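You operate a simulated robot arm through the tools that you are given. There is no shell and no other tool. Be economical: measure what you need, move in short steps, check, and stop when the job is done.

You run a simulated two-armed robot. Do the job below in one go: nothing can be reset, and whatever is moved stays where it is left.

TASK
Pick up the 12 V test card from the top of the grey cupboard with one hand, pass it to the other hand and put it on the green mat on the trestle table.

It is judged by the outcome, as a careful person would: the job done as asked, and still so three seconds after it is handed in. It fails if anything else is knocked over, pushed out of place, dropped, spilled or broken.

THE ROBOT
Two 7-joint arms with two-finger parallel grippers on one trunk, on a base that drives. Base frame: it is fixed to the floor where the robot stands at the start and does not move with it; the origin is under the middle of the robot, x ahead of it, y to its left, z up. Units: m, rad, N and s.
The left shoulder is at the start at [0.08, 0.131, 0.947], the right one opposite. With the tool pointing down near the work surface each hand reaches from about 0.38 to 0.86 m from the robot's upright axis, wherever it stands, measured 20 degrees to its own side. Places, roughly: green mat on the trestle table (34x18 cm) [0.38, 3.64, 0.78]. Payload 1.57 kg a hand.
The TCP of each hand is the grasp point between the finger pads, 0.03 m short of the fingertips. In the tool frame z runs along the fingers and y along their closing line. The gripper opens to 0.11 m. The fingers are 0.024 m wide and 0.012 m thick; the gripper's body (0.048 by 0.112 m) begins 0.078 m behind the TCP.
Orientation is that of the tool frame in the base frame, as a unit quaternion [w, x, y, z]. With the fingers straight down and closing along the base's y, the tool's x points along the base's -x, its y along +y and its z along -z.

THE INTERFACE
- The arms move only by the tool move_arm. It takes "left_increments", "right_increments" or both (then of equal length, played together; a hand with none holds still); each is a list of rows, each a list of 7 numbers: the shift along the base's x, y, z in units of 50 mm (1.0 is 50 mm), then the turn, a rotation vector about the base's x, y, z in units of 6 degrees (1.0 is 6 degrees), then the gripper command, from -1 (shut) to 1 (fully open), values between in proportion. In form: [[tx, ty, tz, rx, ry, rz, claw], ...]. A call has 1 to 20 rows; each row shifts and turns the commanded pose from where the row before left it. A call with a number of a shift or a turn outside -1 to 1 is refused whole. A row lasts 0.2 s, in which the tool goes at most 0.05 m and 0.15 rad; a call with a longer step from one row to the next is refused whole, and so is a gripper value outside its range. Where a pose cannot be reached the arm comes as near as it can. A force on the tool above 40 N (or 10 N above the force at the start of the call, whichever is more), or a blocked arm, ends the call early, and 0.2 s more pass. The fingers move at their own pace (about 0.108 m/s each) and stop on an object; they squeeze with about 33 N. The grip force told is the motor's: it shows also when the fingers shut on nothing. Time passes only in rows, and 0.2 s behind the last, so rows that do not move let the fingers close. It gives the time, the measured TCP pose, the force on the tool (base axes), the opening and the grip force at its end, in the units of the frame above (readings bear some noise), with the torque about the TCP (base axes, N m) and any sound that the robot's microphone picked up.
- Cameras (640 x 400 px; columns grow to the right, rows downward): "scene" is now at [-0.0543, 0.0155, 1.4173]; the picture's right is [0.19, -0.98, 0.00], its down [-0.57, -0.11, -0.81] and it looks along [0.80, 0.15, -0.58] (base axes); focal length 268 px, centre (320, 200). "left" rides on the left gripper at [0.07, -0.016, -0.141] in its tool frame; the picture's right is [0.23, 0.97, 0.00], its down [-0.86, 0.20, -0.48] and it looks along [-0.47, 0.11, 0.88] (tool axes); focal length 222 px, centre (320, 200). "right" rides on the right gripper at [0.07, 0.016, -0.141] in its tool frame; the picture's right is [-0.23, 0.97, 0.00], its down [-0.86, -0.20, -0.48] and it looks along [-0.47, -0.11, 0.88] (tool axes); focal length 222 px, centre (320, 200). There is no depth. A picture from a camera that has moved, and an enlarged one, comes with that camera's place and axes in the base frame and with its lens.
- snapshot(camera): a new picture of that camera. The clock stands still meanwhile.
- steer(legs): drives the robot by 1 to 6 legs, each [ahead, left, turn to the left] in m, m and rad, along the robot's own axes; the way and the turn of a leg run together, so that a leg with both is an arc; at most 1.5 m and 3.142 rad a leg. The arms and the cameras ride along, it lands a little off, and it stops where it bumps. It gives what a move gives.
- pan_tilt(pan, tilt): turns the head with the scene camera to pan (to the left, within 1.902 rad either way) and tilt (down, from -0.506 to 1.204), counted from straight ahead of the robot. It gives what a move gives.
- inspect(camera, box): a new picture of the part [left, top, right, bottom] of that camera's present view, enlarged. The clock stands still meanwhile.
- hand_in(): hands the job in; it is judged then, once.

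Work in short steps. Places have to be worked out from the pictures, the camera data and where the tool is seen: move nearer, look again, correct. Check each grasp and each placing, and mend what went wrong. You have 120 turns and 108 pictures in all, those below and enlarged ones among them. Open the grippers and draw the arms clear of the work before you hand the job in, unless the task says otherwise; then end with one line.

The tools are called after "Emit:" as a command line: name --argument value ..., lists and objects as JSON in quotes. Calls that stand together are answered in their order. move_arm: Moves the arms, as the interface text tells. Its arguments: {"type":"object","properties":{"left_increments":{"type":"array"},"right_increments":{"type":"array"}},"required":[]} The other tools are called the same way: steer (legs) drives the base; pan_tilt (pan, tilt) turns the head that bears the scene camera; snapshot (camera) takes a picture; inspect (camera, box) takes an enlarged picture of a part of a camera's view; hand_in () hands the job in.

At the start:

```text
time: 0.0
left_tcp_pos: [0.4364, 0.3879, 1.0899]
left_ee_rot: [0.0, 0.0, 1.0, 0.0]
left_ft_force: [-0.4, -0.1, 0.0]
left_moment: [-0.01, 0.02, -0.02]
left_grip_width: 0.1098
left_gripper_force: 0.1
right_tcp_pos: [0.5103, -0.0453, 1.1317]
right_ee_rot: [0.0, 0.0, 1.0, 0.001]
right_ft_force: [0.6, 0.5, 0.2]
right_moment: [0.0, 0.01, -0.01]
right_grip_width: 0.1099
right_gripper_force: 0.1
robot x, y, heading: [-0.0008, 0.0005, 0.001]
head pan, tilt: [0.187, 0.623]
```

scene: 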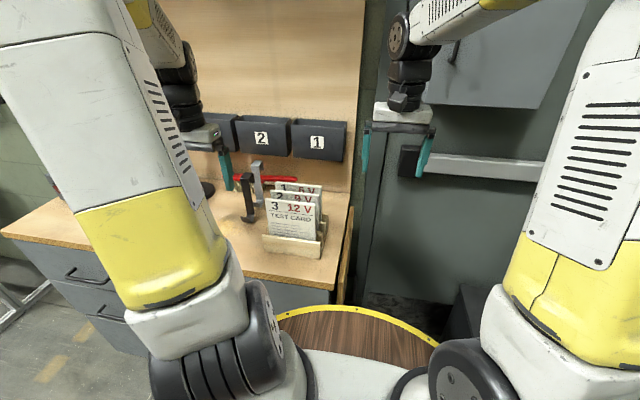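
right: 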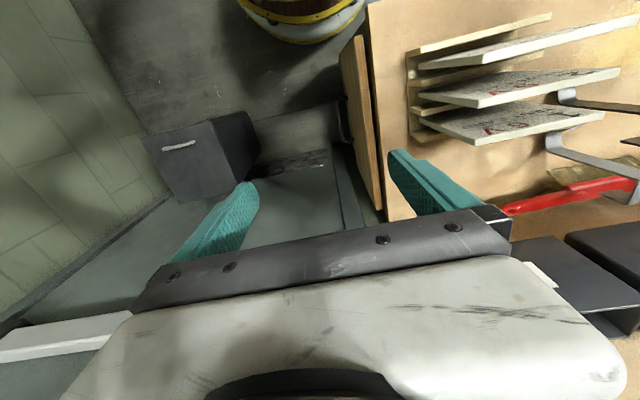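
left: 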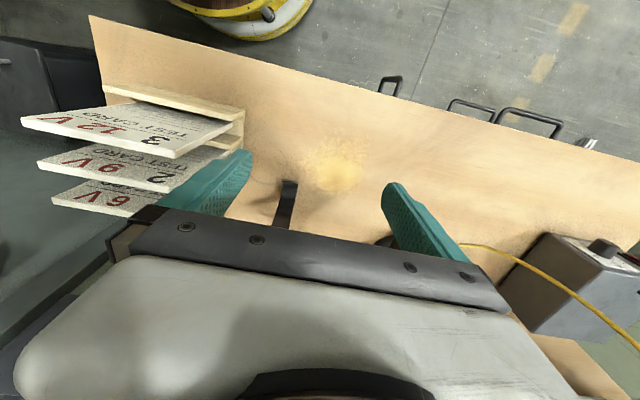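

The rack with three cards stands on the cupboard ahead; the 12 V card is the nearest one. I enlarge the rack to measure it.

Emit:
inspect --camera "scene" --box '[220, 150, 380, 270]'

Emit:
inspect --camera "left" --box '[0, 40, 320, 240]'

Emit:
inspect --camera "right" --box '[340, 0, 640, 230]'

```text
3.33 times, centred on (300, 210) of scene
camera zoom: at [-0.0543, 0.0155, 1.4173], right [0.19, -0.98, 0.0], down [-0.57, -0.11, -0.81], along [0.8, 0.15, -0.58], focal length 894 px, centre (387, 167)
```

zoom: 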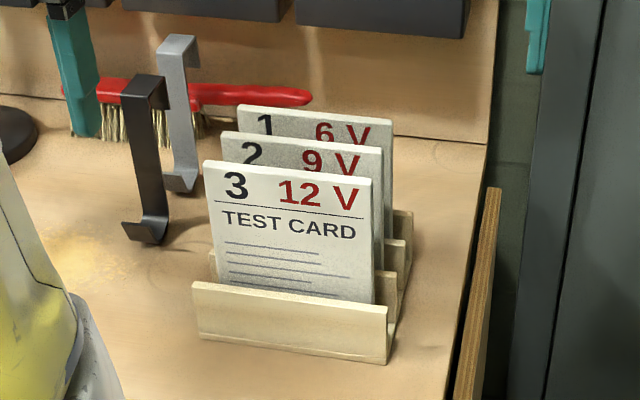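

```text
2.00 times, centred on (160, 140) of left
camera zoom: at [0.3667, 0.372, 1.2331], right [-0.23, 0.97, 0.0], down [0.86, 0.2, 0.48], along [0.47, 0.11, -0.88], focal length 444 px, centre (640, 320)
```

zoom: 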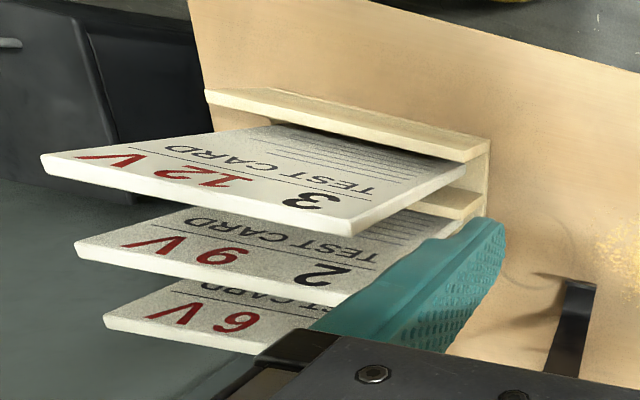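

```text
1.74 times, centred on (490, 115) of right
camera zoom: at [0.4392, -0.0287, 1.2746], right [0.23, 0.97, 0.0], down [0.86, -0.2, 0.48], along [0.47, -0.11, -0.88], focal length 386 px, centre (24, 348)
```

zoom: 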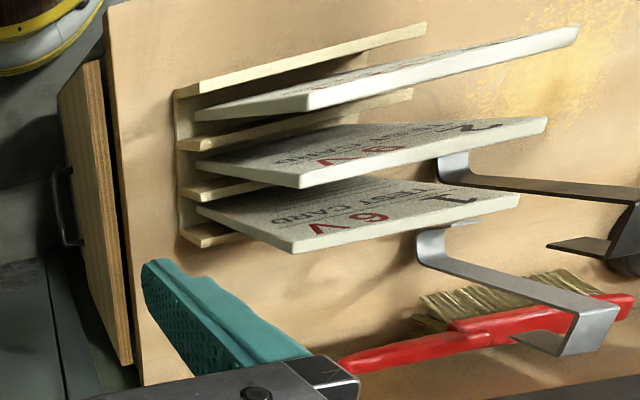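

From both views the 12 V card spans y≈0.125–0.253, its front face at x≈0.457, top z≈1.03, the next card ≈4 cm behind. I look down and then left toward the table to learn the surroundings before moving.

Emit:
pan_tilt --pan 0.0 --tilt 1.2

Emit:
snapshot --camera "scene"

Emit:
pan_tilt --pan 1.5 --tilt 0.3

Emit:
snapshot --camera "scene"

```text
time: 1.0
left_tcp_pos: [0.4365, 0.3877, 1.0897]
left_ee_rot: [0.0, 0.0, 1.0, 0.0]
left_ft_force: [-0.4, -0.3, -0.4]
left_moment: [0.01, 0.02, -0.01]
left_grip_width: 0.11
left_gripper_force: 0.1
right_tcp_pos: [0.51, -0.0452, 1.1323]
right_ee_rot: [0.0, 0.001, 1.0, 0.001]
right_ft_force: [-0.2, 0.2, -0.4]
right_moment: [0.0, 0.03, 0.01]
right_grip_width: 0.1099
right_gripper_force: 0.1
robot x, y, heading: [-0.0015, 0.0006, -0.003]
head pan, tilt: [0.0, 1.201]
```

```text
101 pictures are left
camera scene: at [-0.0845, -0.0007, 1.3748], right [0.0, -1.0, 0.0], down [-0.93, 0.0, -0.36], along [0.36, 0.0, -0.93], focal length 268 px, centre (320, 200)
```

scene: 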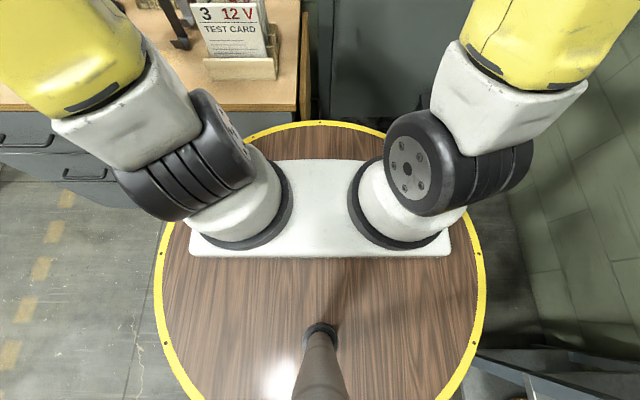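

```text
time: 2.6
left_tcp_pos: [0.4362, 0.3871, 1.0905]
left_ee_rot: [0.0, -0.001, 1.0, 0.0]
left_ft_force: [0.0, -0.1, 0.8]
left_moment: [0.02, -0.01, -0.04]
left_grip_width: 0.1101
left_gripper_force: 0.1
right_tcp_pos: [0.5099, -0.0453, 1.1321]
right_ee_rot: [0.0, 0.001, 1.0, 0.0]
right_ft_force: [-0.4, 0.7, 1.2]
right_moment: [0.02, 0.01, -0.04]
right_grip_width: 0.1096
right_gripper_force: 0.1
robot x, y, heading: [-0.0068, 0.0039, -0.0]
head pan, tilt: [1.499, 0.3]
```

```text
100 pictures are left
camera scene: at [-0.1337, 0.0924, 1.4468], right [1.0, -0.07, 0.0], down [-0.02, -0.3, -0.96], along [0.07, 0.95, -0.3], focal length 268 px, centre (320, 200)
```

scene: 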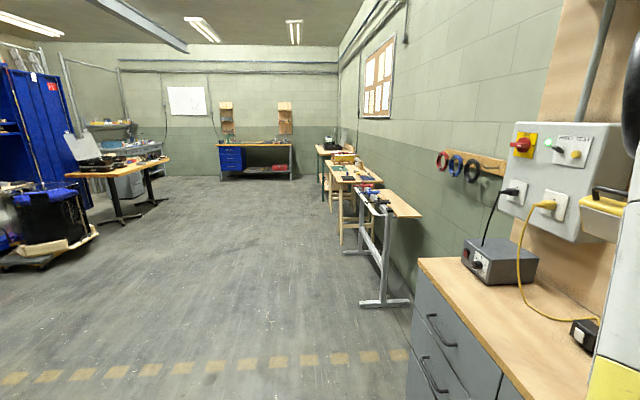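

The round wooden disc is the robot's own body. I enlarge the far tables to find the green mat.

Emit:
inspect --camera "scene" --box '[300, 130, 430, 230]'

```text
4.00 times, centred on (365, 180) of scene
camera zoom: at [-0.1337, 0.0924, 1.4468], right [1.0, -0.07, 0.0], down [-0.02, -0.3, -0.96], along [0.07, 0.95, -0.3], focal length 1073 px, centre (140, 280)
```

zoom: 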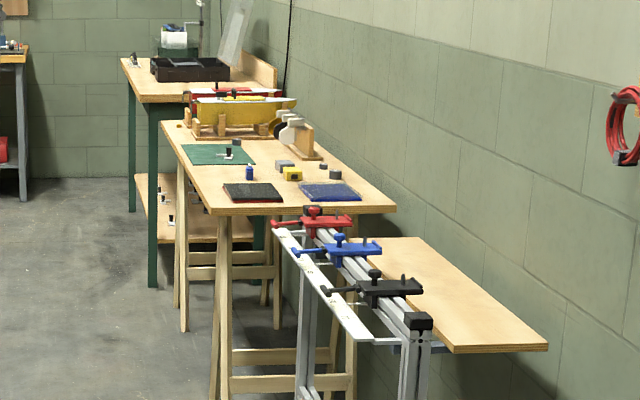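

The mat lies on the aisle side of the trestle table; details later. First I raise the left hand and turn it −90° about z so its fingers close along x, i.e. across the card.

Emit:
move_arm --left_increments '[[0, 0, 1, 0, 0, 0, 0], [0, 0, 0, 0, 0, -1, -0.2], [0, 0, 0, 0, 0, -1, -0.2], [0, 0, 0, 0, 0, -1, -0.2], [0, 0, 0, 0, 0, -1, -0.2], [0, 0, 0, 0, 0, -1, -0.2], [0, 0, 0, 0, 0, -1, -0.2], [0, 0, 0, 0, 0, -1, -0.2], [0, 0, 0, 0, 0, -1, -0.2], [0, 0, 0, 0, 0, -1, -0.2], [0, 0, 0, 0, 0, -1, -0.2], [0, 0, 0, 0, 0, -1, -0.2], [0, 0, 0, 0, 0, -1, -0.2], [0, 0, 0, 0, 0, -1, -0.2], [0, 0, 0, 0, 0, -1, -0.2], [0, 0, 0, 0, 0, -1, -0.2]]'

Emit:
pan_tilt --pan 0.25 --tilt 0.65

Emit:
snapshot --camera "scene"

Emit:
snapshot --camera "left"

```text
time: 6.0
left_tcp_pos: [0.437, 0.3885, 1.1398]
left_ee_rot: [0.0, 0.708, 0.706, 0.0]
left_ft_force: [-0.3, -0.2, 0.7]
left_moment: [-0.01, 0.01, 0.0]
left_grip_width: 0.0438
left_gripper_force: 0.0
right_tcp_pos: [0.5103, -0.045, 1.1311]
right_ee_rot: [0.001, 0.0, 1.0, 0.0]
right_ft_force: [-0.8, -0.4, 0.1]
right_moment: [0.01, 0.01, -0.01]
right_grip_width: 0.1098
right_gripper_force: 0.0
robot x, y, heading: [-0.0015, -0.0006, -0.004]
head pan, tilt: [1.499, 0.3]
```

```text
time: 7.4
left_tcp_pos: [0.4359, 0.3883, 1.1393]
left_ee_rot: [0.0, 0.707, 0.707, 0.0]
left_ft_force: [0.7, 0.5, -0.6]
left_moment: [0.01, -0.01, -0.01]
left_grip_width: 0.0437
left_gripper_force: 0.1
right_tcp_pos: [0.5088, -0.0455, 1.1315]
right_ee_rot: [0.0, 0.001, 1.0, 0.0]
right_ft_force: [-0.8, -0.5, -0.3]
right_moment: [0.03, 0.01, 0.03]
right_grip_width: 0.1101
right_gripper_force: 0.0
robot x, y, heading: [-0.0015, -0.0009, -0.0]
head pan, tilt: [0.25, 0.649]
```

```text
98 pictures are left
camera scene: at [-0.0564, 0.0208, 1.4151], right [0.25, -0.97, 0.0], down [-0.59, -0.15, -0.8], along [0.77, 0.2, -0.6], focal length 268 px, centre (320, 200)
```

scene: 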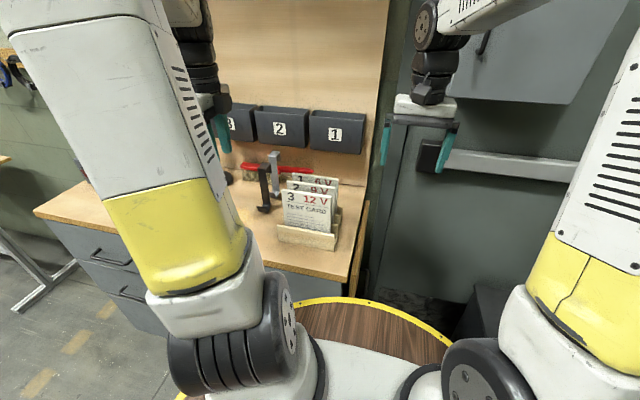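

```text
97 pictures are left
camera left: at [0.4203, 0.4584, 1.2833], right [0.97, 0.23, 0.0], down [0.2, -0.85, 0.48], along [0.11, -0.47, -0.88], focal length 222 px, centre (320, 200)
```

left: 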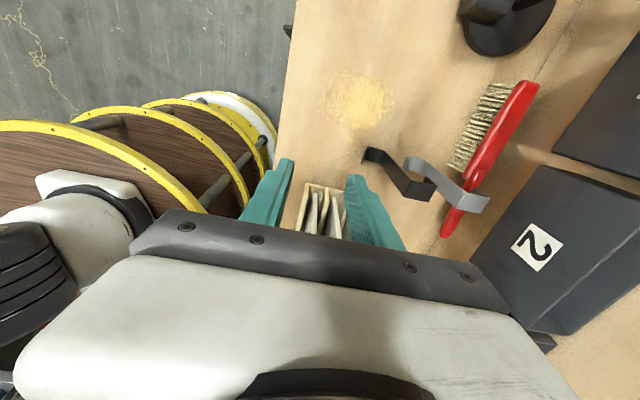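

Now I move over the card: target (0.460, 0.190) at z 1.14.

Emit:
move_arm --left_increments '[[0.12, -0.99, 0, 0, 0, 0, -0.2], [0.12, -0.99, 0, 0, 0, 0, -0.2], [0.12, -0.99, 0, 0, 0, 0, -0.2], [0.12, -0.99, 0, 0, 0, 0, -0.2], [0, 0, 0, 0, 0, 0, -0.2]]'

Emit:
snapshot --camera "left"

Emit:
inspect --camera "scene" --box '[220, 100, 380, 260]'

Emit:
snapshot --camera "right"

```text
time: 8.6
left_tcp_pos: [0.4602, 0.1898, 1.1393]
left_ee_rot: [0.001, 0.707, 0.707, 0.0]
left_ft_force: [-0.6, -0.5, -0.7]
left_moment: [0.01, -0.01, -0.02]
left_grip_width: 0.0438
left_gripper_force: 0.1
right_tcp_pos: [0.5094, -0.0448, 1.1319]
right_ee_rot: [0.0, 0.0, 1.0, 0.0]
right_ft_force: [0.4, -0.1, -0.3]
right_moment: [0.0, 0.0, 0.01]
right_grip_width: 0.11
right_gripper_force: 0.1
robot x, y, heading: [0.0008, -0.0011, -0.0]
head pan, tilt: [0.25, 0.649]
```

```text
96 pictures are left
camera left: at [0.4431, 0.2592, 1.2825], right [0.97, 0.23, 0.0], down [0.2, -0.85, 0.48], along [0.11, -0.47, -0.88], focal length 222 px, centre (320, 200)
```

left: 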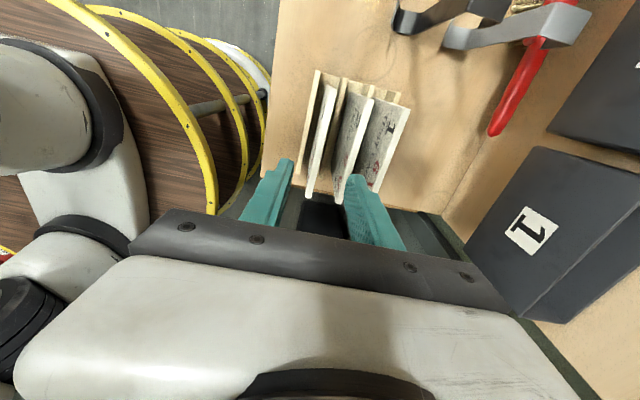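

```text
2.50 times, centred on (300, 180) of scene
camera zoom: at [-0.0564, 0.0207, 1.4151], right [0.25, -0.97, 0.0], down [-0.59, -0.15, -0.8], along [0.77, 0.2, -0.6], focal length 671 px, centre (370, 250)
```

zoom: 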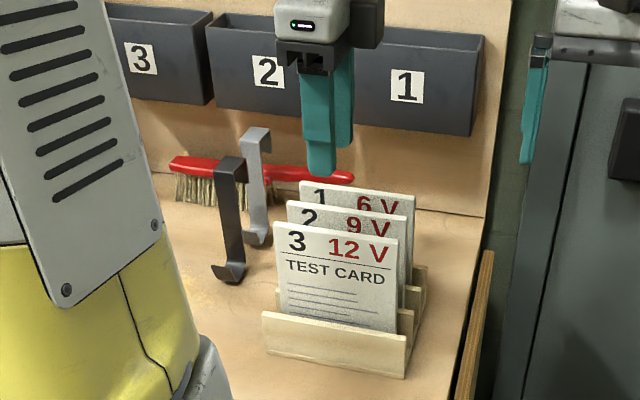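

```text
94 pictures are left
camera right: at [0.4392, -0.0287, 1.2745], right [0.23, 0.97, 0.0], down [0.86, -0.2, 0.48], along [0.47, -0.11, -0.88], focal length 222 px, centre (320, 200)
```

right: 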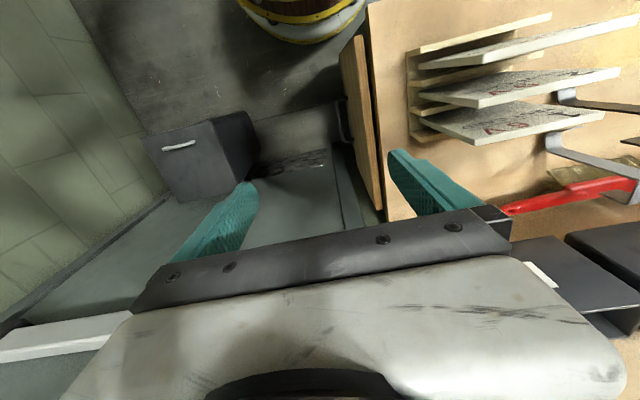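

I enlarge the left hand's view to check the card plane relative to the fingers.

Emit:
inspect --camera "left" --box '[230, 50, 430, 250]'

Emit:
inspect --camera "right" --box '[390, 0, 630, 160]'

```text
2.00 times, centred on (330, 150) of left
camera zoom: at [0.4431, 0.2592, 1.2825], right [0.97, 0.23, 0.0], down [0.2, -0.85, 0.48], along [0.11, -0.47, -0.88], focal length 444 px, centre (300, 300)
```

zoom: 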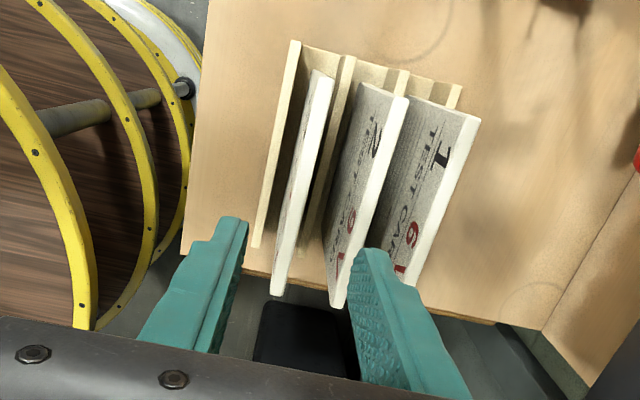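

```text
2.50 times, centred on (510, 80) of right
camera zoom: at [0.4392, -0.0287, 1.2745], right [0.23, 0.97, 0.0], down [0.86, -0.2, 0.48], along [0.47, -0.11, -0.88], focal length 555 px, centre (-155, 500)
```

zoom: 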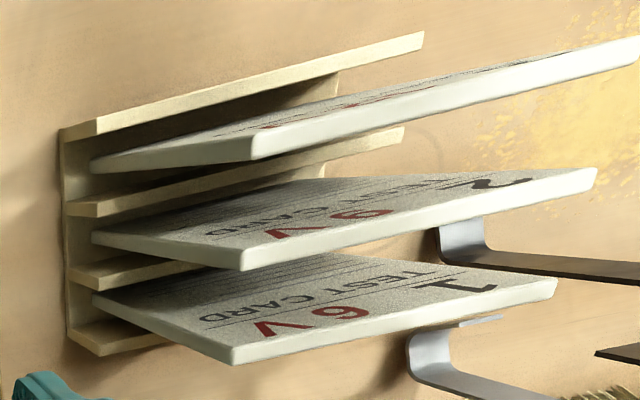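

The card is upright, its mid-plane at x≈0.46, with the next card's face at ≈0.494. I narrow the opening to 34 mm and come down to just above the card's top edge for a check.

Emit:
move_arm --left_increments '[[-0.02, 0, 0, 0, 0, 0, -0.4], [0, 0, -0.5, 0, 0, 0, -0.4], [0, 0, -0.5, 0, 0, 0, -0.4], [0, 0, -0.5, 0, 0, 0, -0.4], [0, 0, 0, 0, 0, 0, -0.4]]'

Emit:
inspect --camera "left" --box '[230, 50, 430, 250]'

Emit:
inspect --camera "scene" --box '[260, 130, 360, 250]'

Emit:
inspect --camera "right" --box '[390, 0, 630, 160]'

```text
time: 9.8
left_tcp_pos: [0.4597, 0.1913, 1.0647]
left_ee_rot: [0.0, 0.708, 0.707, 0.0]
left_ft_force: [0.1, 0.0, -0.6]
left_moment: [0.03, -0.04, 0.04]
left_grip_width: 0.0333
left_gripper_force: 0.1
right_tcp_pos: [0.5097, -0.0442, 1.1323]
right_ee_rot: [0.0, 0.0, 1.0, 0.0]
right_ft_force: [0.4, -0.2, -0.3]
right_moment: [-0.02, -0.01, -0.03]
right_grip_width: 0.1097
right_gripper_force: 0.0
robot x, y, heading: [0.0, -0.0012, -0.001]
head pan, tilt: [0.25, 0.649]
```

```text
2.00 times, centred on (330, 150) of left
camera zoom: at [0.4429, 0.2609, 1.2077], right [0.97, 0.23, 0.0], down [0.2, -0.86, 0.48], along [0.11, -0.47, -0.88], focal length 444 px, centre (300, 300)
```

zoom: 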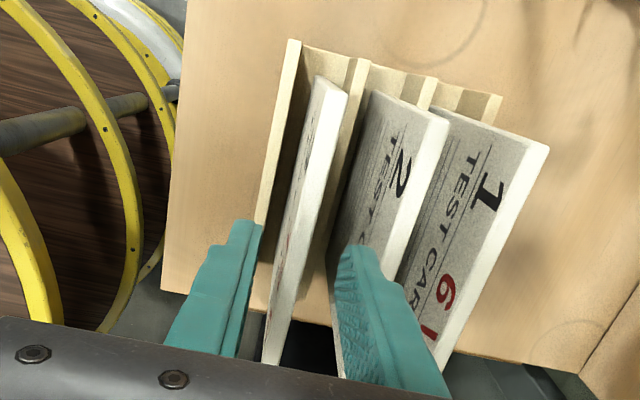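

```text
3.33 times, centred on (310, 190) of scene
camera zoom: at [-0.0563, 0.0207, 1.4151], right [0.25, -0.97, 0.0], down [-0.59, -0.15, -0.8], along [0.77, 0.2, -0.6], focal length 894 px, centre (353, 233)
```

zoom: 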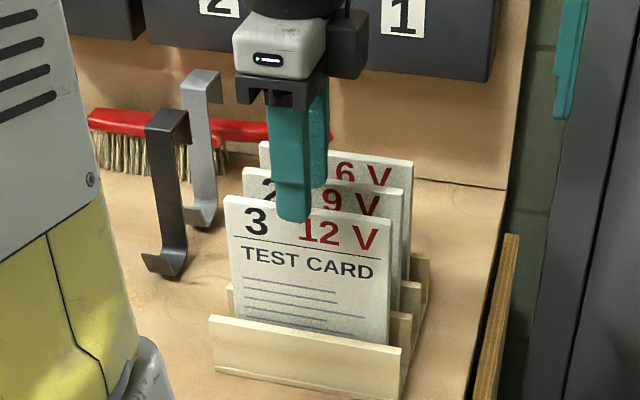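

```text
2.50 times, centred on (510, 80) of right
camera zoom: at [0.4392, -0.0287, 1.2745], right [0.23, 0.97, 0.0], down [0.86, -0.2, 0.48], along [0.47, -0.11, -0.88], focal length 555 px, centre (-155, 500)
```

zoom: 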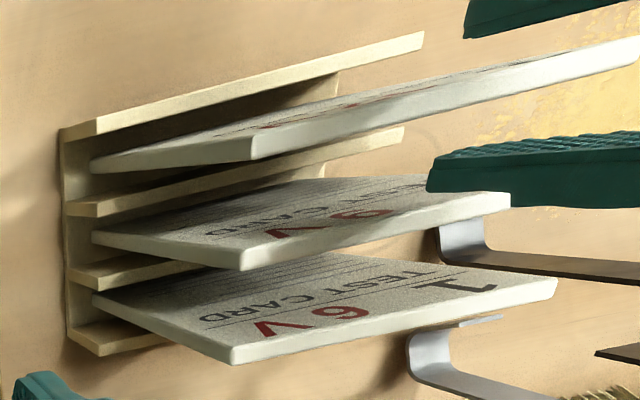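

Fingers straddle the 12 V card with clearance; I shift 2 mm toward the robot and lower to TCP z≈1.01.

Emit:
move_arm --left_increments '[[-0.04, 0, 0, 0, 0, 0, -0.4], [0, 0, -0.3, 0, 0, 0, -0.4], [0, 0, -0.3, 0, 0, 0, -0.4], [0, 0, -0.3, 0, 0, 0, -0.4], [0, 0, -0.2, 0, 0, 0, -0.4], [0, 0, 0, 0, 0, 0, -0.4]]'

Emit:
inspect --camera "right" --box '[390, 0, 630, 160]'

Emit:
inspect --camera "left" --box '[230, 50, 430, 250]'

```text
time: 11.2
left_tcp_pos: [0.4594, 0.1894, 1.0084]
left_ee_rot: [0.0, 0.707, 0.707, 0.0]
left_ft_force: [0.6, 0.4, 0.6]
left_moment: [0.03, 0.03, 0.03]
left_grip_width: 0.0332
left_gripper_force: 0.2
right_tcp_pos: [0.5108, -0.0447, 1.1331]
right_ee_rot: [0.0, 0.001, 1.0, 0.0]
right_ft_force: [1.3, 0.2, 0.1]
right_moment: [-0.02, 0.01, 0.01]
right_grip_width: 0.1099
right_gripper_force: 0.0
robot x, y, heading: [-0.0001, 0.0006, -0.002]
head pan, tilt: [0.25, 0.649]
```

```text
2.50 times, centred on (510, 80) of right
camera zoom: at [0.4392, -0.0287, 1.2745], right [0.23, 0.97, 0.0], down [0.86, -0.2, 0.48], along [0.47, -0.11, -0.88], focal length 555 px, centre (-155, 500)
```

zoom: 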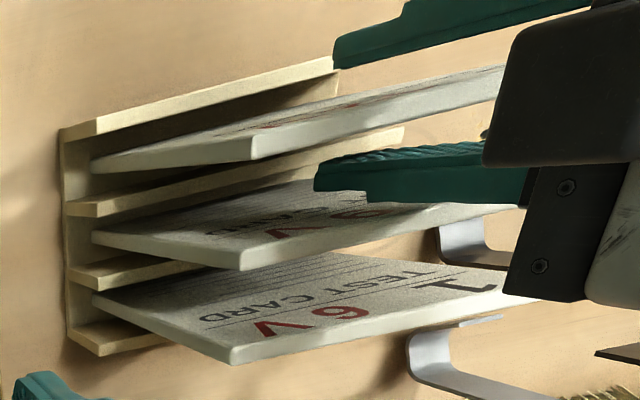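

```text
2.00 times, centred on (330, 150) of left
camera zoom: at [0.4418, 0.2604, 1.1522], right [0.97, 0.23, 0.0], down [0.2, -0.86, 0.48], along [0.11, -0.47, -0.88], focal length 444 px, centre (300, 300)
```

zoom: 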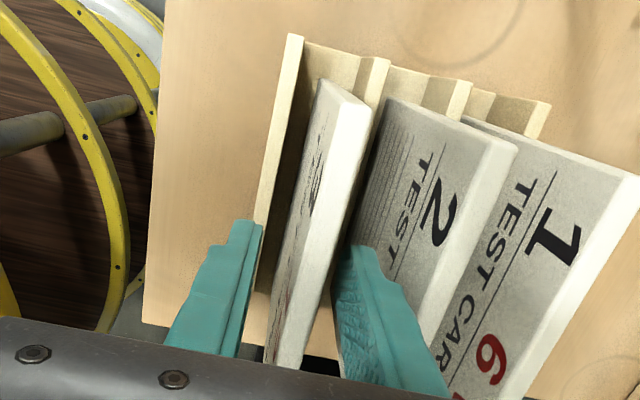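

Fingers are either side of the 12 V card without contact. I close.

Emit:
move_arm --left_increments '[[0, 0, 0, 0, 0, 0, -1], [0, 0, 0, 0, 0, 0, -1], [0, 0, 0, 0, 0, 0, -1], [0, 0, 0, 0, 0, 0, -1]]'

Emit:
inspect --camera "left" --box '[230, 50, 430, 250]'

```text
time: 12.2
left_tcp_pos: [0.4588, 0.1897, 1.0094]
left_ee_rot: [0.0, 0.708, 0.707, 0.001]
left_ft_force: [0.4, -0.1, 0.1]
left_moment: [-0.01, -0.04, 0.03]
left_grip_width: 0.0084
left_gripper_force: 27.3
right_tcp_pos: [0.5092, -0.0451, 1.1311]
right_ee_rot: [-0.001, 0.0, 1.0, 0.0]
right_ft_force: [0.1, 0.2, 0.4]
right_moment: [-0.03, -0.01, 0.0]
right_grip_width: 0.11
right_gripper_force: 0.0
robot x, y, heading: [0.0013, -0.0008, -0.004]
head pan, tilt: [0.25, 0.649]
```

```text
2.00 times, centred on (330, 150) of left
camera zoom: at [0.4419, 0.2603, 1.1523], right [0.97, 0.23, 0.0], down [0.2, -0.86, 0.48], along [0.11, -0.47, -0.88], focal length 444 px, centre (300, 300)
```

zoom: 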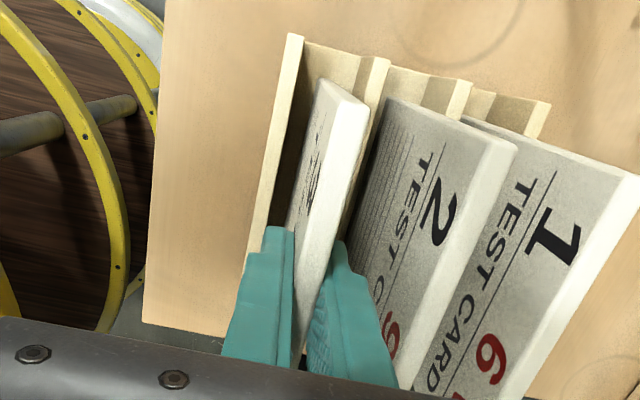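

Card held (8 mm thick). I lift straight up slowly.

Emit:
move_arm --left_increments '[[0, 0, 0.3, 0, 0, 0, -1], [0, 0, 0.3, 0, 0, 0, -1], [0, 0, 0.3, 0, 0, 0, -1], [0, 0, 0.3, 0, 0, 0, -1], [0, 0, 0.4, 0, 0, 0, -1], [0, 0, 0.4, 0, 0, 0, -1], [0, 0, 0.4, 0, 0, 0, -1], [0, 0, 0.4, 0, 0, 0, -1], [0, 0, 0.4, 0, 0, 0, -1], [0, 0, 0, 0, 0, 0, -1]]'

Emit:
snapshot --camera "scene"

Emit:
snapshot --camera "left"

```text
time: 14.4
left_tcp_pos: [0.4577, 0.1906, 1.1721]
left_ee_rot: [0.0, 0.707, 0.707, 0.0]
left_ft_force: [0.5, -0.3, 0.0]
left_moment: [-0.02, -0.03, 0.0]
left_grip_width: 0.0084
left_gripper_force: 27.5
right_tcp_pos: [0.5109, -0.045, 1.1332]
right_ee_rot: [0.0, 0.001, 1.0, 0.0]
right_ft_force: [0.7, 0.3, -0.5]
right_moment: [-0.01, 0.02, -0.01]
right_grip_width: 0.1099
right_gripper_force: 0.1
robot x, y, heading: [-0.0027, 0.0019, 0.003]
head pan, tilt: [0.25, 0.649]
```

```text
85 pictures are left
camera scene: at [-0.0564, 0.0207, 1.4151], right [0.25, -0.97, 0.0], down [-0.59, -0.15, -0.8], along [0.77, 0.2, -0.6], focal length 268 px, centre (320, 200)
```

scene: 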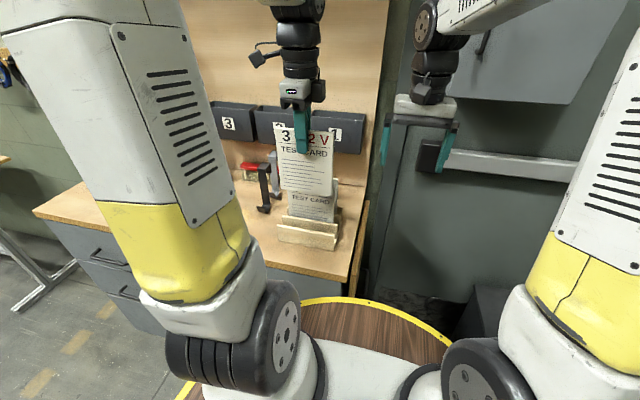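

```text
84 pictures are left
camera left: at [0.4411, 0.2594, 1.3156], right [0.97, 0.23, 0.0], down [0.2, -0.86, 0.48], along [0.11, -0.47, -0.88], focal length 222 px, centre (320, 200)
```

left: 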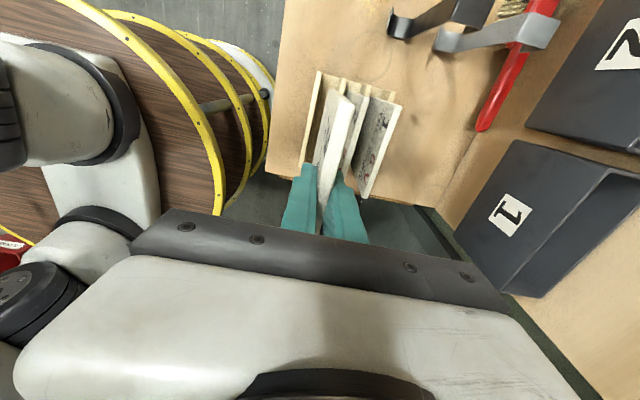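

Card is out of the rack, others undisturbed. I raise 5 cm more and look round behind the robot before backing off.

Emit:
move_arm --left_increments '[[0, 0, 0.5, 0, 0, 0, -1], [0, 0, 0.5, 0, 0, 0, -1], [0, 0, 0, 0, 0, 0, -1]]'

Emit:
pan_tilt --pan 1.9 --tilt 0.5

Emit:
snapshot --camera "scene"

Emit:
pan_tilt --pan -1.9 --tilt 0.6

Emit:
snapshot --camera "scene"

```text
time: 15.2
left_tcp_pos: [0.4575, 0.1911, 1.2205]
left_ee_rot: [0.0, 0.707, 0.707, 0.0]
left_ft_force: [-0.2, -0.2, -0.7]
left_moment: [0.01, -0.01, -0.01]
left_grip_width: 0.0083
left_gripper_force: 27.9
right_tcp_pos: [0.5097, -0.0439, 1.1325]
right_ee_rot: [0.0, 0.0, 1.0, 0.0]
right_ft_force: [-0.2, 0.2, -0.3]
right_moment: [-0.03, -0.01, 0.01]
right_grip_width: 0.1099
right_gripper_force: 0.1
robot x, y, heading: [-0.002, 0.0022, -0.001]
head pan, tilt: [0.25, 0.649]
```

```text
time: 16.9
left_tcp_pos: [0.4578, 0.1918, 1.2206]
left_ee_rot: [0.0, 0.707, 0.707, 0.0]
left_ft_force: [-0.1, 0.0, -0.9]
left_moment: [0.03, 0.01, 0.02]
left_grip_width: 0.0083
left_gripper_force: 27.4
right_tcp_pos: [0.5087, -0.0453, 1.1318]
right_ee_rot: [0.0, -0.001, 1.0, 0.001]
right_ft_force: [-0.1, 0.4, 0.2]
right_moment: [0.01, -0.02, -0.02]
right_grip_width: 0.1098
right_gripper_force: 0.1
robot x, y, heading: [0.0065, 0.0016, 0.002]
head pan, tilt: [1.901, 0.499]
```

```text
83 pictures are left
camera scene: at [-0.1698, 0.0854, 1.4284], right [0.95, 0.32, 0.0], down [0.15, -0.45, -0.88], along [-0.28, 0.83, -0.48], focal length 268 px, centre (320, 200)
```

scene: 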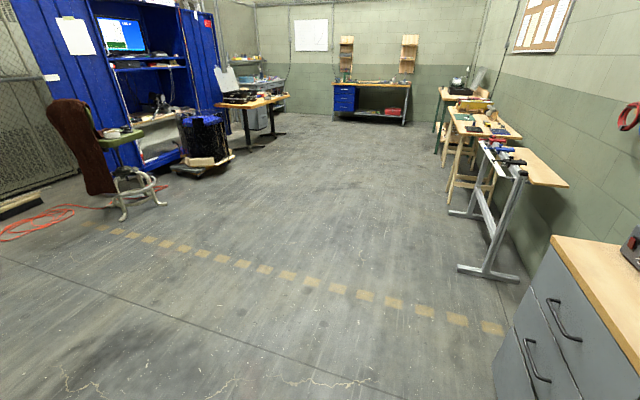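

```text
time: 20.0
left_tcp_pos: [0.4565, 0.1907, 1.2206]
left_ee_rot: [0.0, 0.707, 0.707, 0.0]
left_ft_force: [0.4, -0.9, -1.0]
left_moment: [0.03, -0.02, -0.02]
left_grip_width: 0.0085
left_gripper_force: 26.9
right_tcp_pos: [0.5089, -0.0444, 1.133]
right_ee_rot: [0.001, 0.001, 1.0, 0.0]
right_ft_force: [-0.6, -0.3, -1.3]
right_moment: [0.03, 0.01, -0.01]
right_grip_width: 0.11
right_gripper_force: 0.1
robot x, y, heading: [0.0015, -0.0007, 0.002]
head pan, tilt: [-1.901, 0.6]
```

```text
82 pictures are left
camera scene: at [-0.169, -0.0844, 1.4194], right [-0.95, 0.32, 0.0], down [0.18, 0.53, -0.83], along [-0.27, -0.78, -0.56], focal length 268 px, centre (320, 200)
```

scene: 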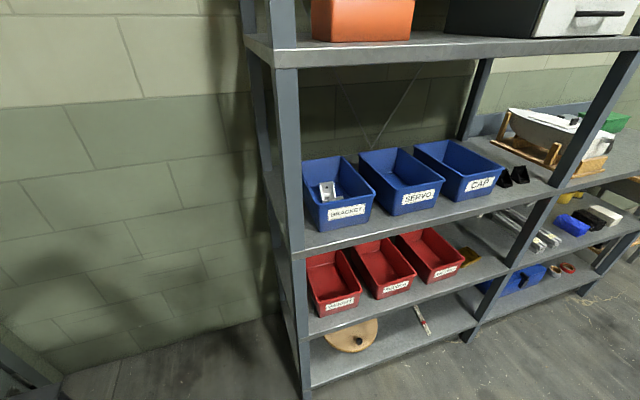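

Behind-left is clear; a shelf stands to the right at y≈−0.57. I back off diagonally away from it and look straight ahead.

Emit:
steer --legs '[[-0.3, 0.1, 0], [-0.3, 0.5, 0]]'

Emit:
pan_tilt --pan 0.0 --tilt 0.5

Emit:
snapshot --camera "scene"

```text
time: 25.1
left_tcp_pos: [-0.1377, 0.793, 1.2211]
left_ee_rot: [0.0, 0.71, 0.704, 0.0]
left_ft_force: [-0.5, -0.3, -0.5]
left_moment: [-0.02, 0.0, 0.03]
left_grip_width: 0.0086
left_gripper_force: 27.9
right_tcp_pos: [-0.0878, 0.5582, 1.1323]
right_ee_rot: [0.0, 0.004, 1.0, -0.001]
right_ft_force: [0.5, -0.5, -0.2]
right_moment: [-0.01, 0.03, 0.01]
right_grip_width: 0.11
right_gripper_force: 0.0
robot x, y, heading: [-0.5949, 0.6083, -0.012]
head pan, tilt: [-1.901, 0.6]
```

```text
time: 27.0
left_tcp_pos: [-0.1385, 0.7946, 1.2205]
left_ee_rot: [0.0, 0.71, 0.704, 0.0]
left_ft_force: [-0.7, 0.6, -0.5]
left_moment: [0.0, 0.0, 0.02]
left_grip_width: 0.0082
left_gripper_force: 27.4
right_tcp_pos: [-0.0873, 0.557, 1.133]
right_ee_rot: [-0.001, 0.004, 1.0, 0.0]
right_ft_force: [0.2, -0.8, 0.2]
right_moment: [0.01, 0.02, 0.0]
right_grip_width: 0.1099
right_gripper_force: 0.0
robot x, y, heading: [-0.5956, 0.604, -0.008]
head pan, tilt: [0.0, 0.499]
```

```text
81 pictures are left
camera scene: at [-0.6469, 0.6063, 1.4284], right [-0.01, -1.0, 0.0], down [-0.48, 0.0, -0.88], along [0.88, -0.01, -0.48], focal length 268 px, centre (320, 200)
```

scene: 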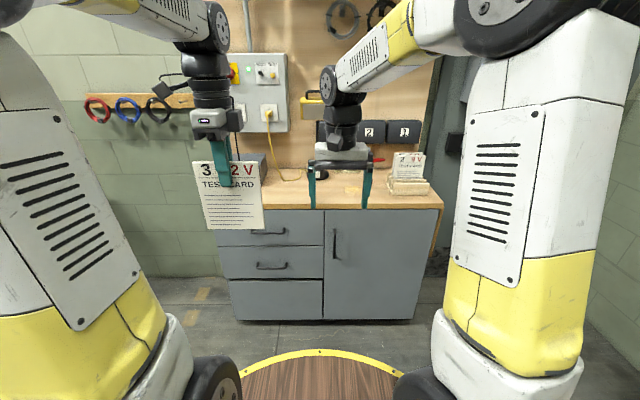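

The card hangs firmly from the left hand and things on the cupboard are as they were. Now I turn the right hand: pitch up 90° so the fingers point forward, moving it away to the right.

Emit:
move_arm --right_increments '[[0, -0.4, 0, 0, -1, 0, 0], [0, -0.4, 0, 0, -1, 0, 0], [0, -0.4, 0, 0, -1, 0, 0], [0, -0.4, 0, 0, -1, 0, 0], [0, -0.4, 0, 0, -1, 0, 0], [0, -0.4, 0, 0, -1, 0, 0], [0, -0.4, 0, 0, -1, 0, 0], [0, -0.4, 0, 0, -1, 0, 0], [0, -0.4, 0, 0, -1, 0, 0], [0, -0.4, 0, 0, -1, 0, 0], [0, 0, 0, 0, -1, 0, 0], [0, 0, 0, 0, -1, 0, 0], [0, 0, 0, 0, -1, 0, 0], [0, 0, 0, 0, -1, 0, 0], [0, 0, 0, 0, -1, 0, 0], [0, 0, 0, 0, 0, 0, 0]]'

Emit:
snapshot --camera "scene"

```text
time: 30.4
left_tcp_pos: [-0.1385, 0.7936, 1.2206]
left_ee_rot: [0.0, 0.71, 0.705, 0.0]
left_ft_force: [-0.1, 0.4, 0.4]
left_moment: [-0.01, 0.01, -0.02]
left_grip_width: 0.0086
left_gripper_force: 27.3
right_tcp_pos: [-0.0252, 0.3254, 1.1652]
right_ee_rot: [0.707, 0.003, 0.707, 0.003]
right_ft_force: [0.2, 0.5, -0.2]
right_moment: [-0.01, -0.03, -0.01]
right_grip_width: 0.0551
right_gripper_force: 0.0
right hand out of reach, approached as far as the arm can: row 11, 12, 13, 14, 15
robot x, y, heading: [-0.5989, 0.61, -0.014]
head pan, tilt: [0.0, 0.499]
```

```text
80 pictures are left
camera scene: at [-0.6469, 0.6063, 1.4284], right [-0.01, -1.0, 0.0], down [-0.48, 0.0, -0.88], along [0.88, -0.01, -0.48], focal length 268 px, centre (320, 200)
```

scene: 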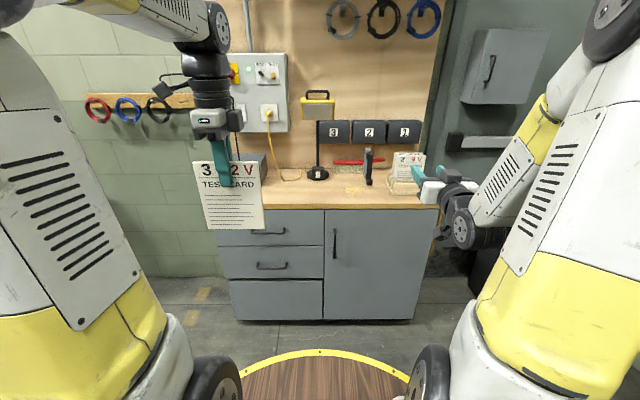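

Fingers now point forward. I yaw the right hand +90° so it points left at the card edge, staging it short of the card.

Emit:
move_arm --right_increments '[[-0.15, 0.3, 0, 0, 0, 1, 0], [-0.15, 0.3, 0, 0, 0, 1, 0], [-0.15, 0.3, 0, 0, 0, 1, 0], [-0.15, 0.3, 0, 0, 0, 1, 0], [-0.15, 0.3, 0, 0, 0, 1, 0], [-0.15, 0.3, 0, 0, 0, 1, 0], [-0.15, 0.3, 0, 0, 0, 1, 0], [-0.15, 0.3, 0, 0, 0, 1, 0], [-0.15, 0.3, 0, 0, 0, 1, 0], [-0.15, 0.3, 0, 0, 0, 1, 0], [-0.15, 0.3, 0, 0, 0, 1, 0], [-0.15, 0.3, 0, 0, 0, 1, 0], [-0.15, 0.3, 0, 0, 0, 1, 0], [-0.15, 0.3, 0, 0, 0, 1, 0], [-0.15, 0.3, 0, 0, 0, 1, 0], [0, 0, 0, 0, 0, 0, 0]]'

Emit:
snapshot --camera "scene"

Emit:
snapshot --camera "right"

```text
time: 33.8
left_tcp_pos: [-0.1393, 0.7939, 1.2209]
left_ee_rot: [0.0, 0.71, 0.704, 0.0]
left_ft_force: [-0.1, 0.1, -0.4]
left_moment: [0.01, -0.01, 0.0]
left_grip_width: 0.0086
left_gripper_force: 27.0
right_tcp_pos: [-0.1353, 0.5505, 1.1666]
right_ee_rot: [0.498, -0.499, 0.501, 0.502]
right_ft_force: [-0.1, 0.5, 0.2]
right_moment: [-0.01, 0.01, 0.02]
right_grip_width: 0.0552
right_gripper_force: 0.0
robot x, y, heading: [-0.5991, 0.6057, -0.009]
head pan, tilt: [0.0, 0.499]
```

```text
79 pictures are left
camera scene: at [-0.6469, 0.6063, 1.4284], right [-0.01, -1.0, 0.0], down [-0.48, 0.0, -0.88], along [0.88, -0.01, -0.48], focal length 268 px, centre (320, 200)
```

scene: 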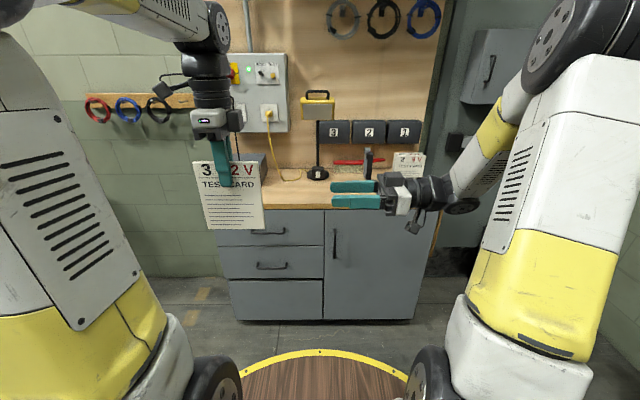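

```text
78 pictures are left
camera right: at [-0.1533, 0.4091, 1.0966], right [-0.97, 0.0, 0.23], down [0.21, -0.48, 0.85], along [0.11, 0.88, 0.47], focal length 222 px, centre (320, 200)
```

right: 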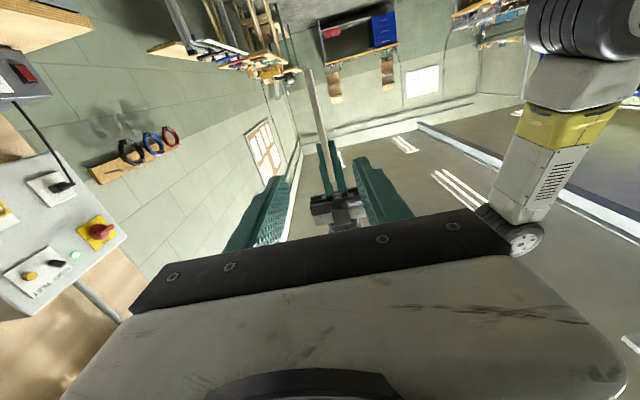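

The right fingers straddle the card plane (x within 4 mm). I lower 2 cm, shift 4 mm, and approach to just before the card's edge.

Emit:
move_arm --right_increments '[[-0.08, 0.4, -0.22, 0, 0, 0, 0], [0, 0.7, -0.21, 0, 0, 0, 0], [0, 0.7, 0, 0, 0, 0, 0], [0, 0.6, 0, 0, 0, 0, 0], [0, 0, 0, 0, 0, 0, 0]]'

Emit:
inspect --camera "right" --box '[220, 60, 440, 240]'

Emit:
inspect --camera "scene" --box '[170, 90, 410, 250]'

```text
time: 35.0
left_tcp_pos: [-0.1377, 0.7955, 1.221]
left_ee_rot: [0.0, 0.71, 0.704, -0.001]
left_ft_force: [1.2, -0.2, -1.4]
left_moment: [0.02, -0.01, -0.01]
left_grip_width: 0.0084
left_gripper_force: 27.0
right_tcp_pos: [-0.1426, 0.6702, 1.1409]
right_ee_rot: [0.497, -0.498, 0.502, 0.503]
right_ft_force: [0.3, 1.2, -0.5]
right_moment: [0.03, 0.0, 0.01]
right_grip_width: 0.0551
right_gripper_force: 0.0
robot x, y, heading: [-0.5991, 0.6076, -0.008]
head pan, tilt: [0.0, 0.499]
```

```text
2.22 times, centred on (330, 150) of right
camera zoom: at [-0.1609, 0.5282, 1.0727], right [-0.97, 0.0, 0.24], down [0.21, -0.48, 0.85], along [0.11, 0.88, 0.47], focal length 494 px, centre (298, 311)
```

zoom: 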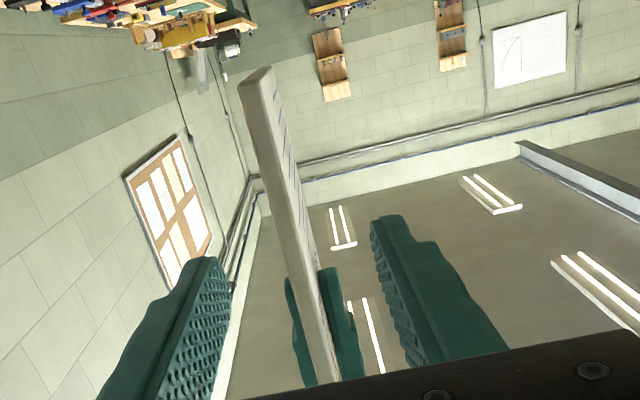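

```text
2.50 times, centred on (290, 170) of scene
camera zoom: at [-0.6469, 0.6063, 1.4284], right [-0.01, -1.0, 0.0], down [-0.48, 0.0, -0.88], along [0.88, -0.01, -0.48], focal length 671 px, centre (395, 275)
```

zoom: 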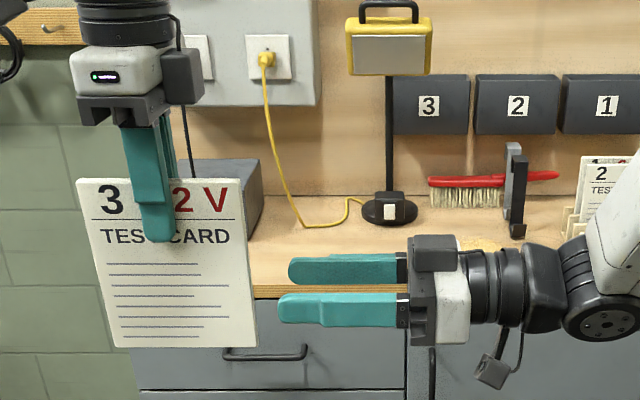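

Aligned; the card edge is between the fingers' planes. I advance 8 cm so the edge is well inside and check.

Emit:
move_arm --right_increments '[[0.06, 0.3, 0.06, 0, 0, 0, 0], [0, 0.4, 0, 0, 0, 0, 0], [0, 0.4, 0, 0, 0, 0, 0], [0, 0.5, 0, 0, 0, 0, 0], [0, 0, 0, 0, 0, 0, 0]]'

Emit:
inspect --camera "right" --box '[220, 60, 440, 240]'

Emit:
inspect --camera "scene" --box '[170, 90, 410, 250]'

```text
time: 36.2
left_tcp_pos: [-0.1386, 0.7932, 1.22]
left_ee_rot: [0.0, 0.71, 0.704, 0.001]
left_ft_force: [0.0, -0.6, -1.3]
left_moment: [-0.03, 0.05, -0.02]
left_grip_width: 0.0082
left_gripper_force: 27.1
right_tcp_pos: [-0.1377, 0.7519, 1.1455]
right_ee_rot: [0.498, -0.497, 0.503, 0.503]
right_ft_force: [0.0, -0.6, -0.6]
right_moment: [0.03, -0.01, 0.01]
right_grip_width: 0.0551
right_gripper_force: 0.0
robot x, y, heading: [-0.5955, 0.6053, -0.011]
head pan, tilt: [0.0, 0.499]
```

```text
2.22 times, centred on (330, 150) of right
camera zoom: at [-0.1562, 0.6109, 1.0767], right [-0.97, 0.0, 0.24], down [0.21, -0.48, 0.85], along [0.11, 0.88, 0.47], focal length 494 px, centre (298, 311)
```

zoom: 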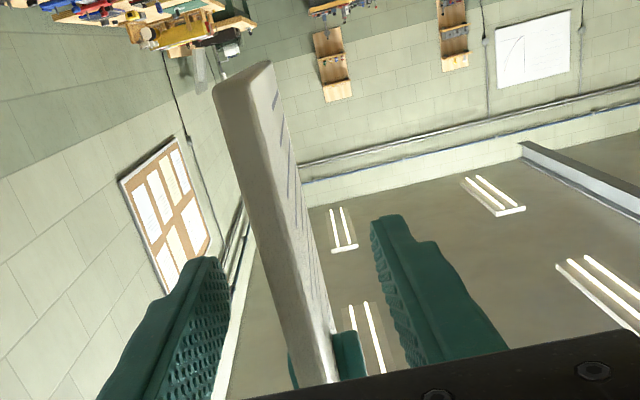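

```text
2.50 times, centred on (290, 170) of scene
camera zoom: at [-0.6469, 0.6063, 1.4284], right [-0.01, -1.0, 0.0], down [-0.48, 0.0, -0.88], along [0.88, -0.01, -0.48], focal length 671 px, centre (395, 275)
```

zoom: 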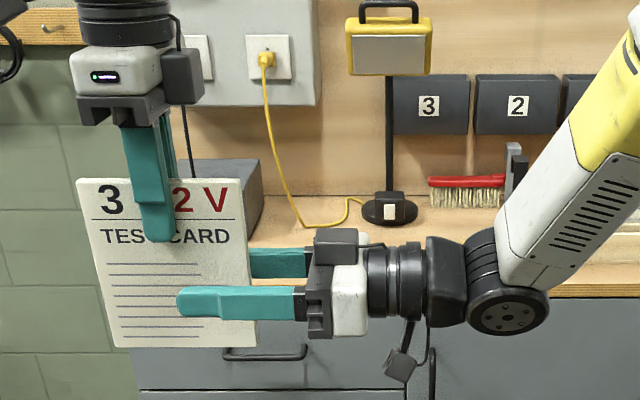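

The card edge is inside the right fingers. I close the right hand while the left still holds.

Emit:
move_arm --right_increments '[[0, 0, 0, 0, 0, 0, -1], [0, 0, 0, 0, 0, 0, -1], [0, 0, 0, 0, 0, 0, -1], [0, 0, 0, 0, 0, 0, -1], [0, 0, 0, 0, 0, 0, -1]]'

Emit:
inspect --camera "right" --box '[220, 60, 440, 240]'

```text
time: 37.4
left_tcp_pos: [-0.1394, 0.7947, 1.2211]
left_ee_rot: [0.0, 0.71, 0.704, 0.0]
left_ft_force: [1.5, -1.2, -1.0]
left_moment: [-0.05, 0.11, 0.24]
left_grip_width: 0.0083
left_gripper_force: 27.6
right_tcp_pos: [-0.1394, 0.7522, 1.1449]
right_ee_rot: [0.497, -0.498, 0.502, 0.503]
right_ft_force: [-1.1, 1.0, -0.4]
right_moment: [0.02, -0.23, -0.19]
right_grip_width: 0.0085
right_gripper_force: 26.9
robot x, y, heading: [-0.596, 0.6076, -0.011]
head pan, tilt: [0.0, 0.499]
```

```text
2.22 times, centred on (330, 150) of right
camera zoom: at [-0.1563, 0.6106, 1.0767], right [-0.97, 0.0, 0.23], down [0.21, -0.48, 0.85], along [0.11, 0.88, 0.47], focal length 494 px, centre (298, 311)
```

zoom: 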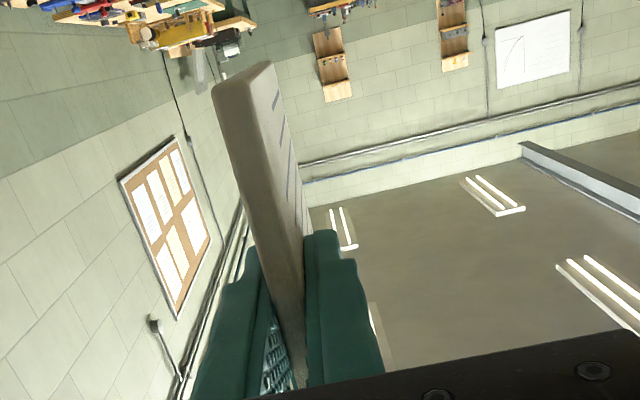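

Both hands hold it with tiny forces. Now the left releases and rises clear.

Emit:
move_arm --left_increments '[[0, 0, 0, 0, 0, 0, -0.4], [0, 0, 0, 0, 0, 0, -0.4], [0, 0, 0, 0, 0, 0, -0.4], [0, 0, 0.4, 0, 0, 0, -0.4], [0, 0, 0.6, 0, 0, 0, -0.4], [0, 0, 0.6, 0, 0, 0, -0.4], [0, 0, 0.6, 0, 0, 0, -0.4], [0, 0, 0, 0, 0, 0, -0.4]]'

Emit:
snapshot --camera "scene"

```text
time: 39.2
left_tcp_pos: [-0.1373, 0.7939, 1.3303]
left_ee_rot: [0.0, 0.71, 0.704, 0.0]
left_ft_force: [-0.5, 0.0, 0.5]
left_moment: [0.02, -0.01, 0.03]
left_grip_width: 0.033
left_gripper_force: 0.1
right_tcp_pos: [-0.1375, 0.7512, 1.145]
right_ee_rot: [0.498, -0.498, 0.502, 0.503]
right_ft_force: [0.1, 0.0, -0.4]
right_moment: [-0.02, 0.04, 0.0]
right_grip_width: 0.0082
right_gripper_force: 27.0
robot x, y, heading: [-0.594, 0.6104, -0.009]
head pan, tilt: [0.0, 0.499]
```

```text
72 pictures are left
camera scene: at [-0.6469, 0.6063, 1.4284], right [-0.01, -1.0, 0.0], down [-0.48, 0.0, -0.88], along [0.88, -0.01, -0.48], focal length 268 px, centre (320, 200)
```

scene: 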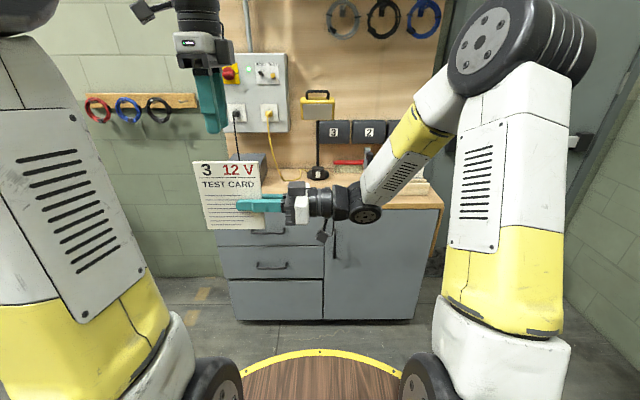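

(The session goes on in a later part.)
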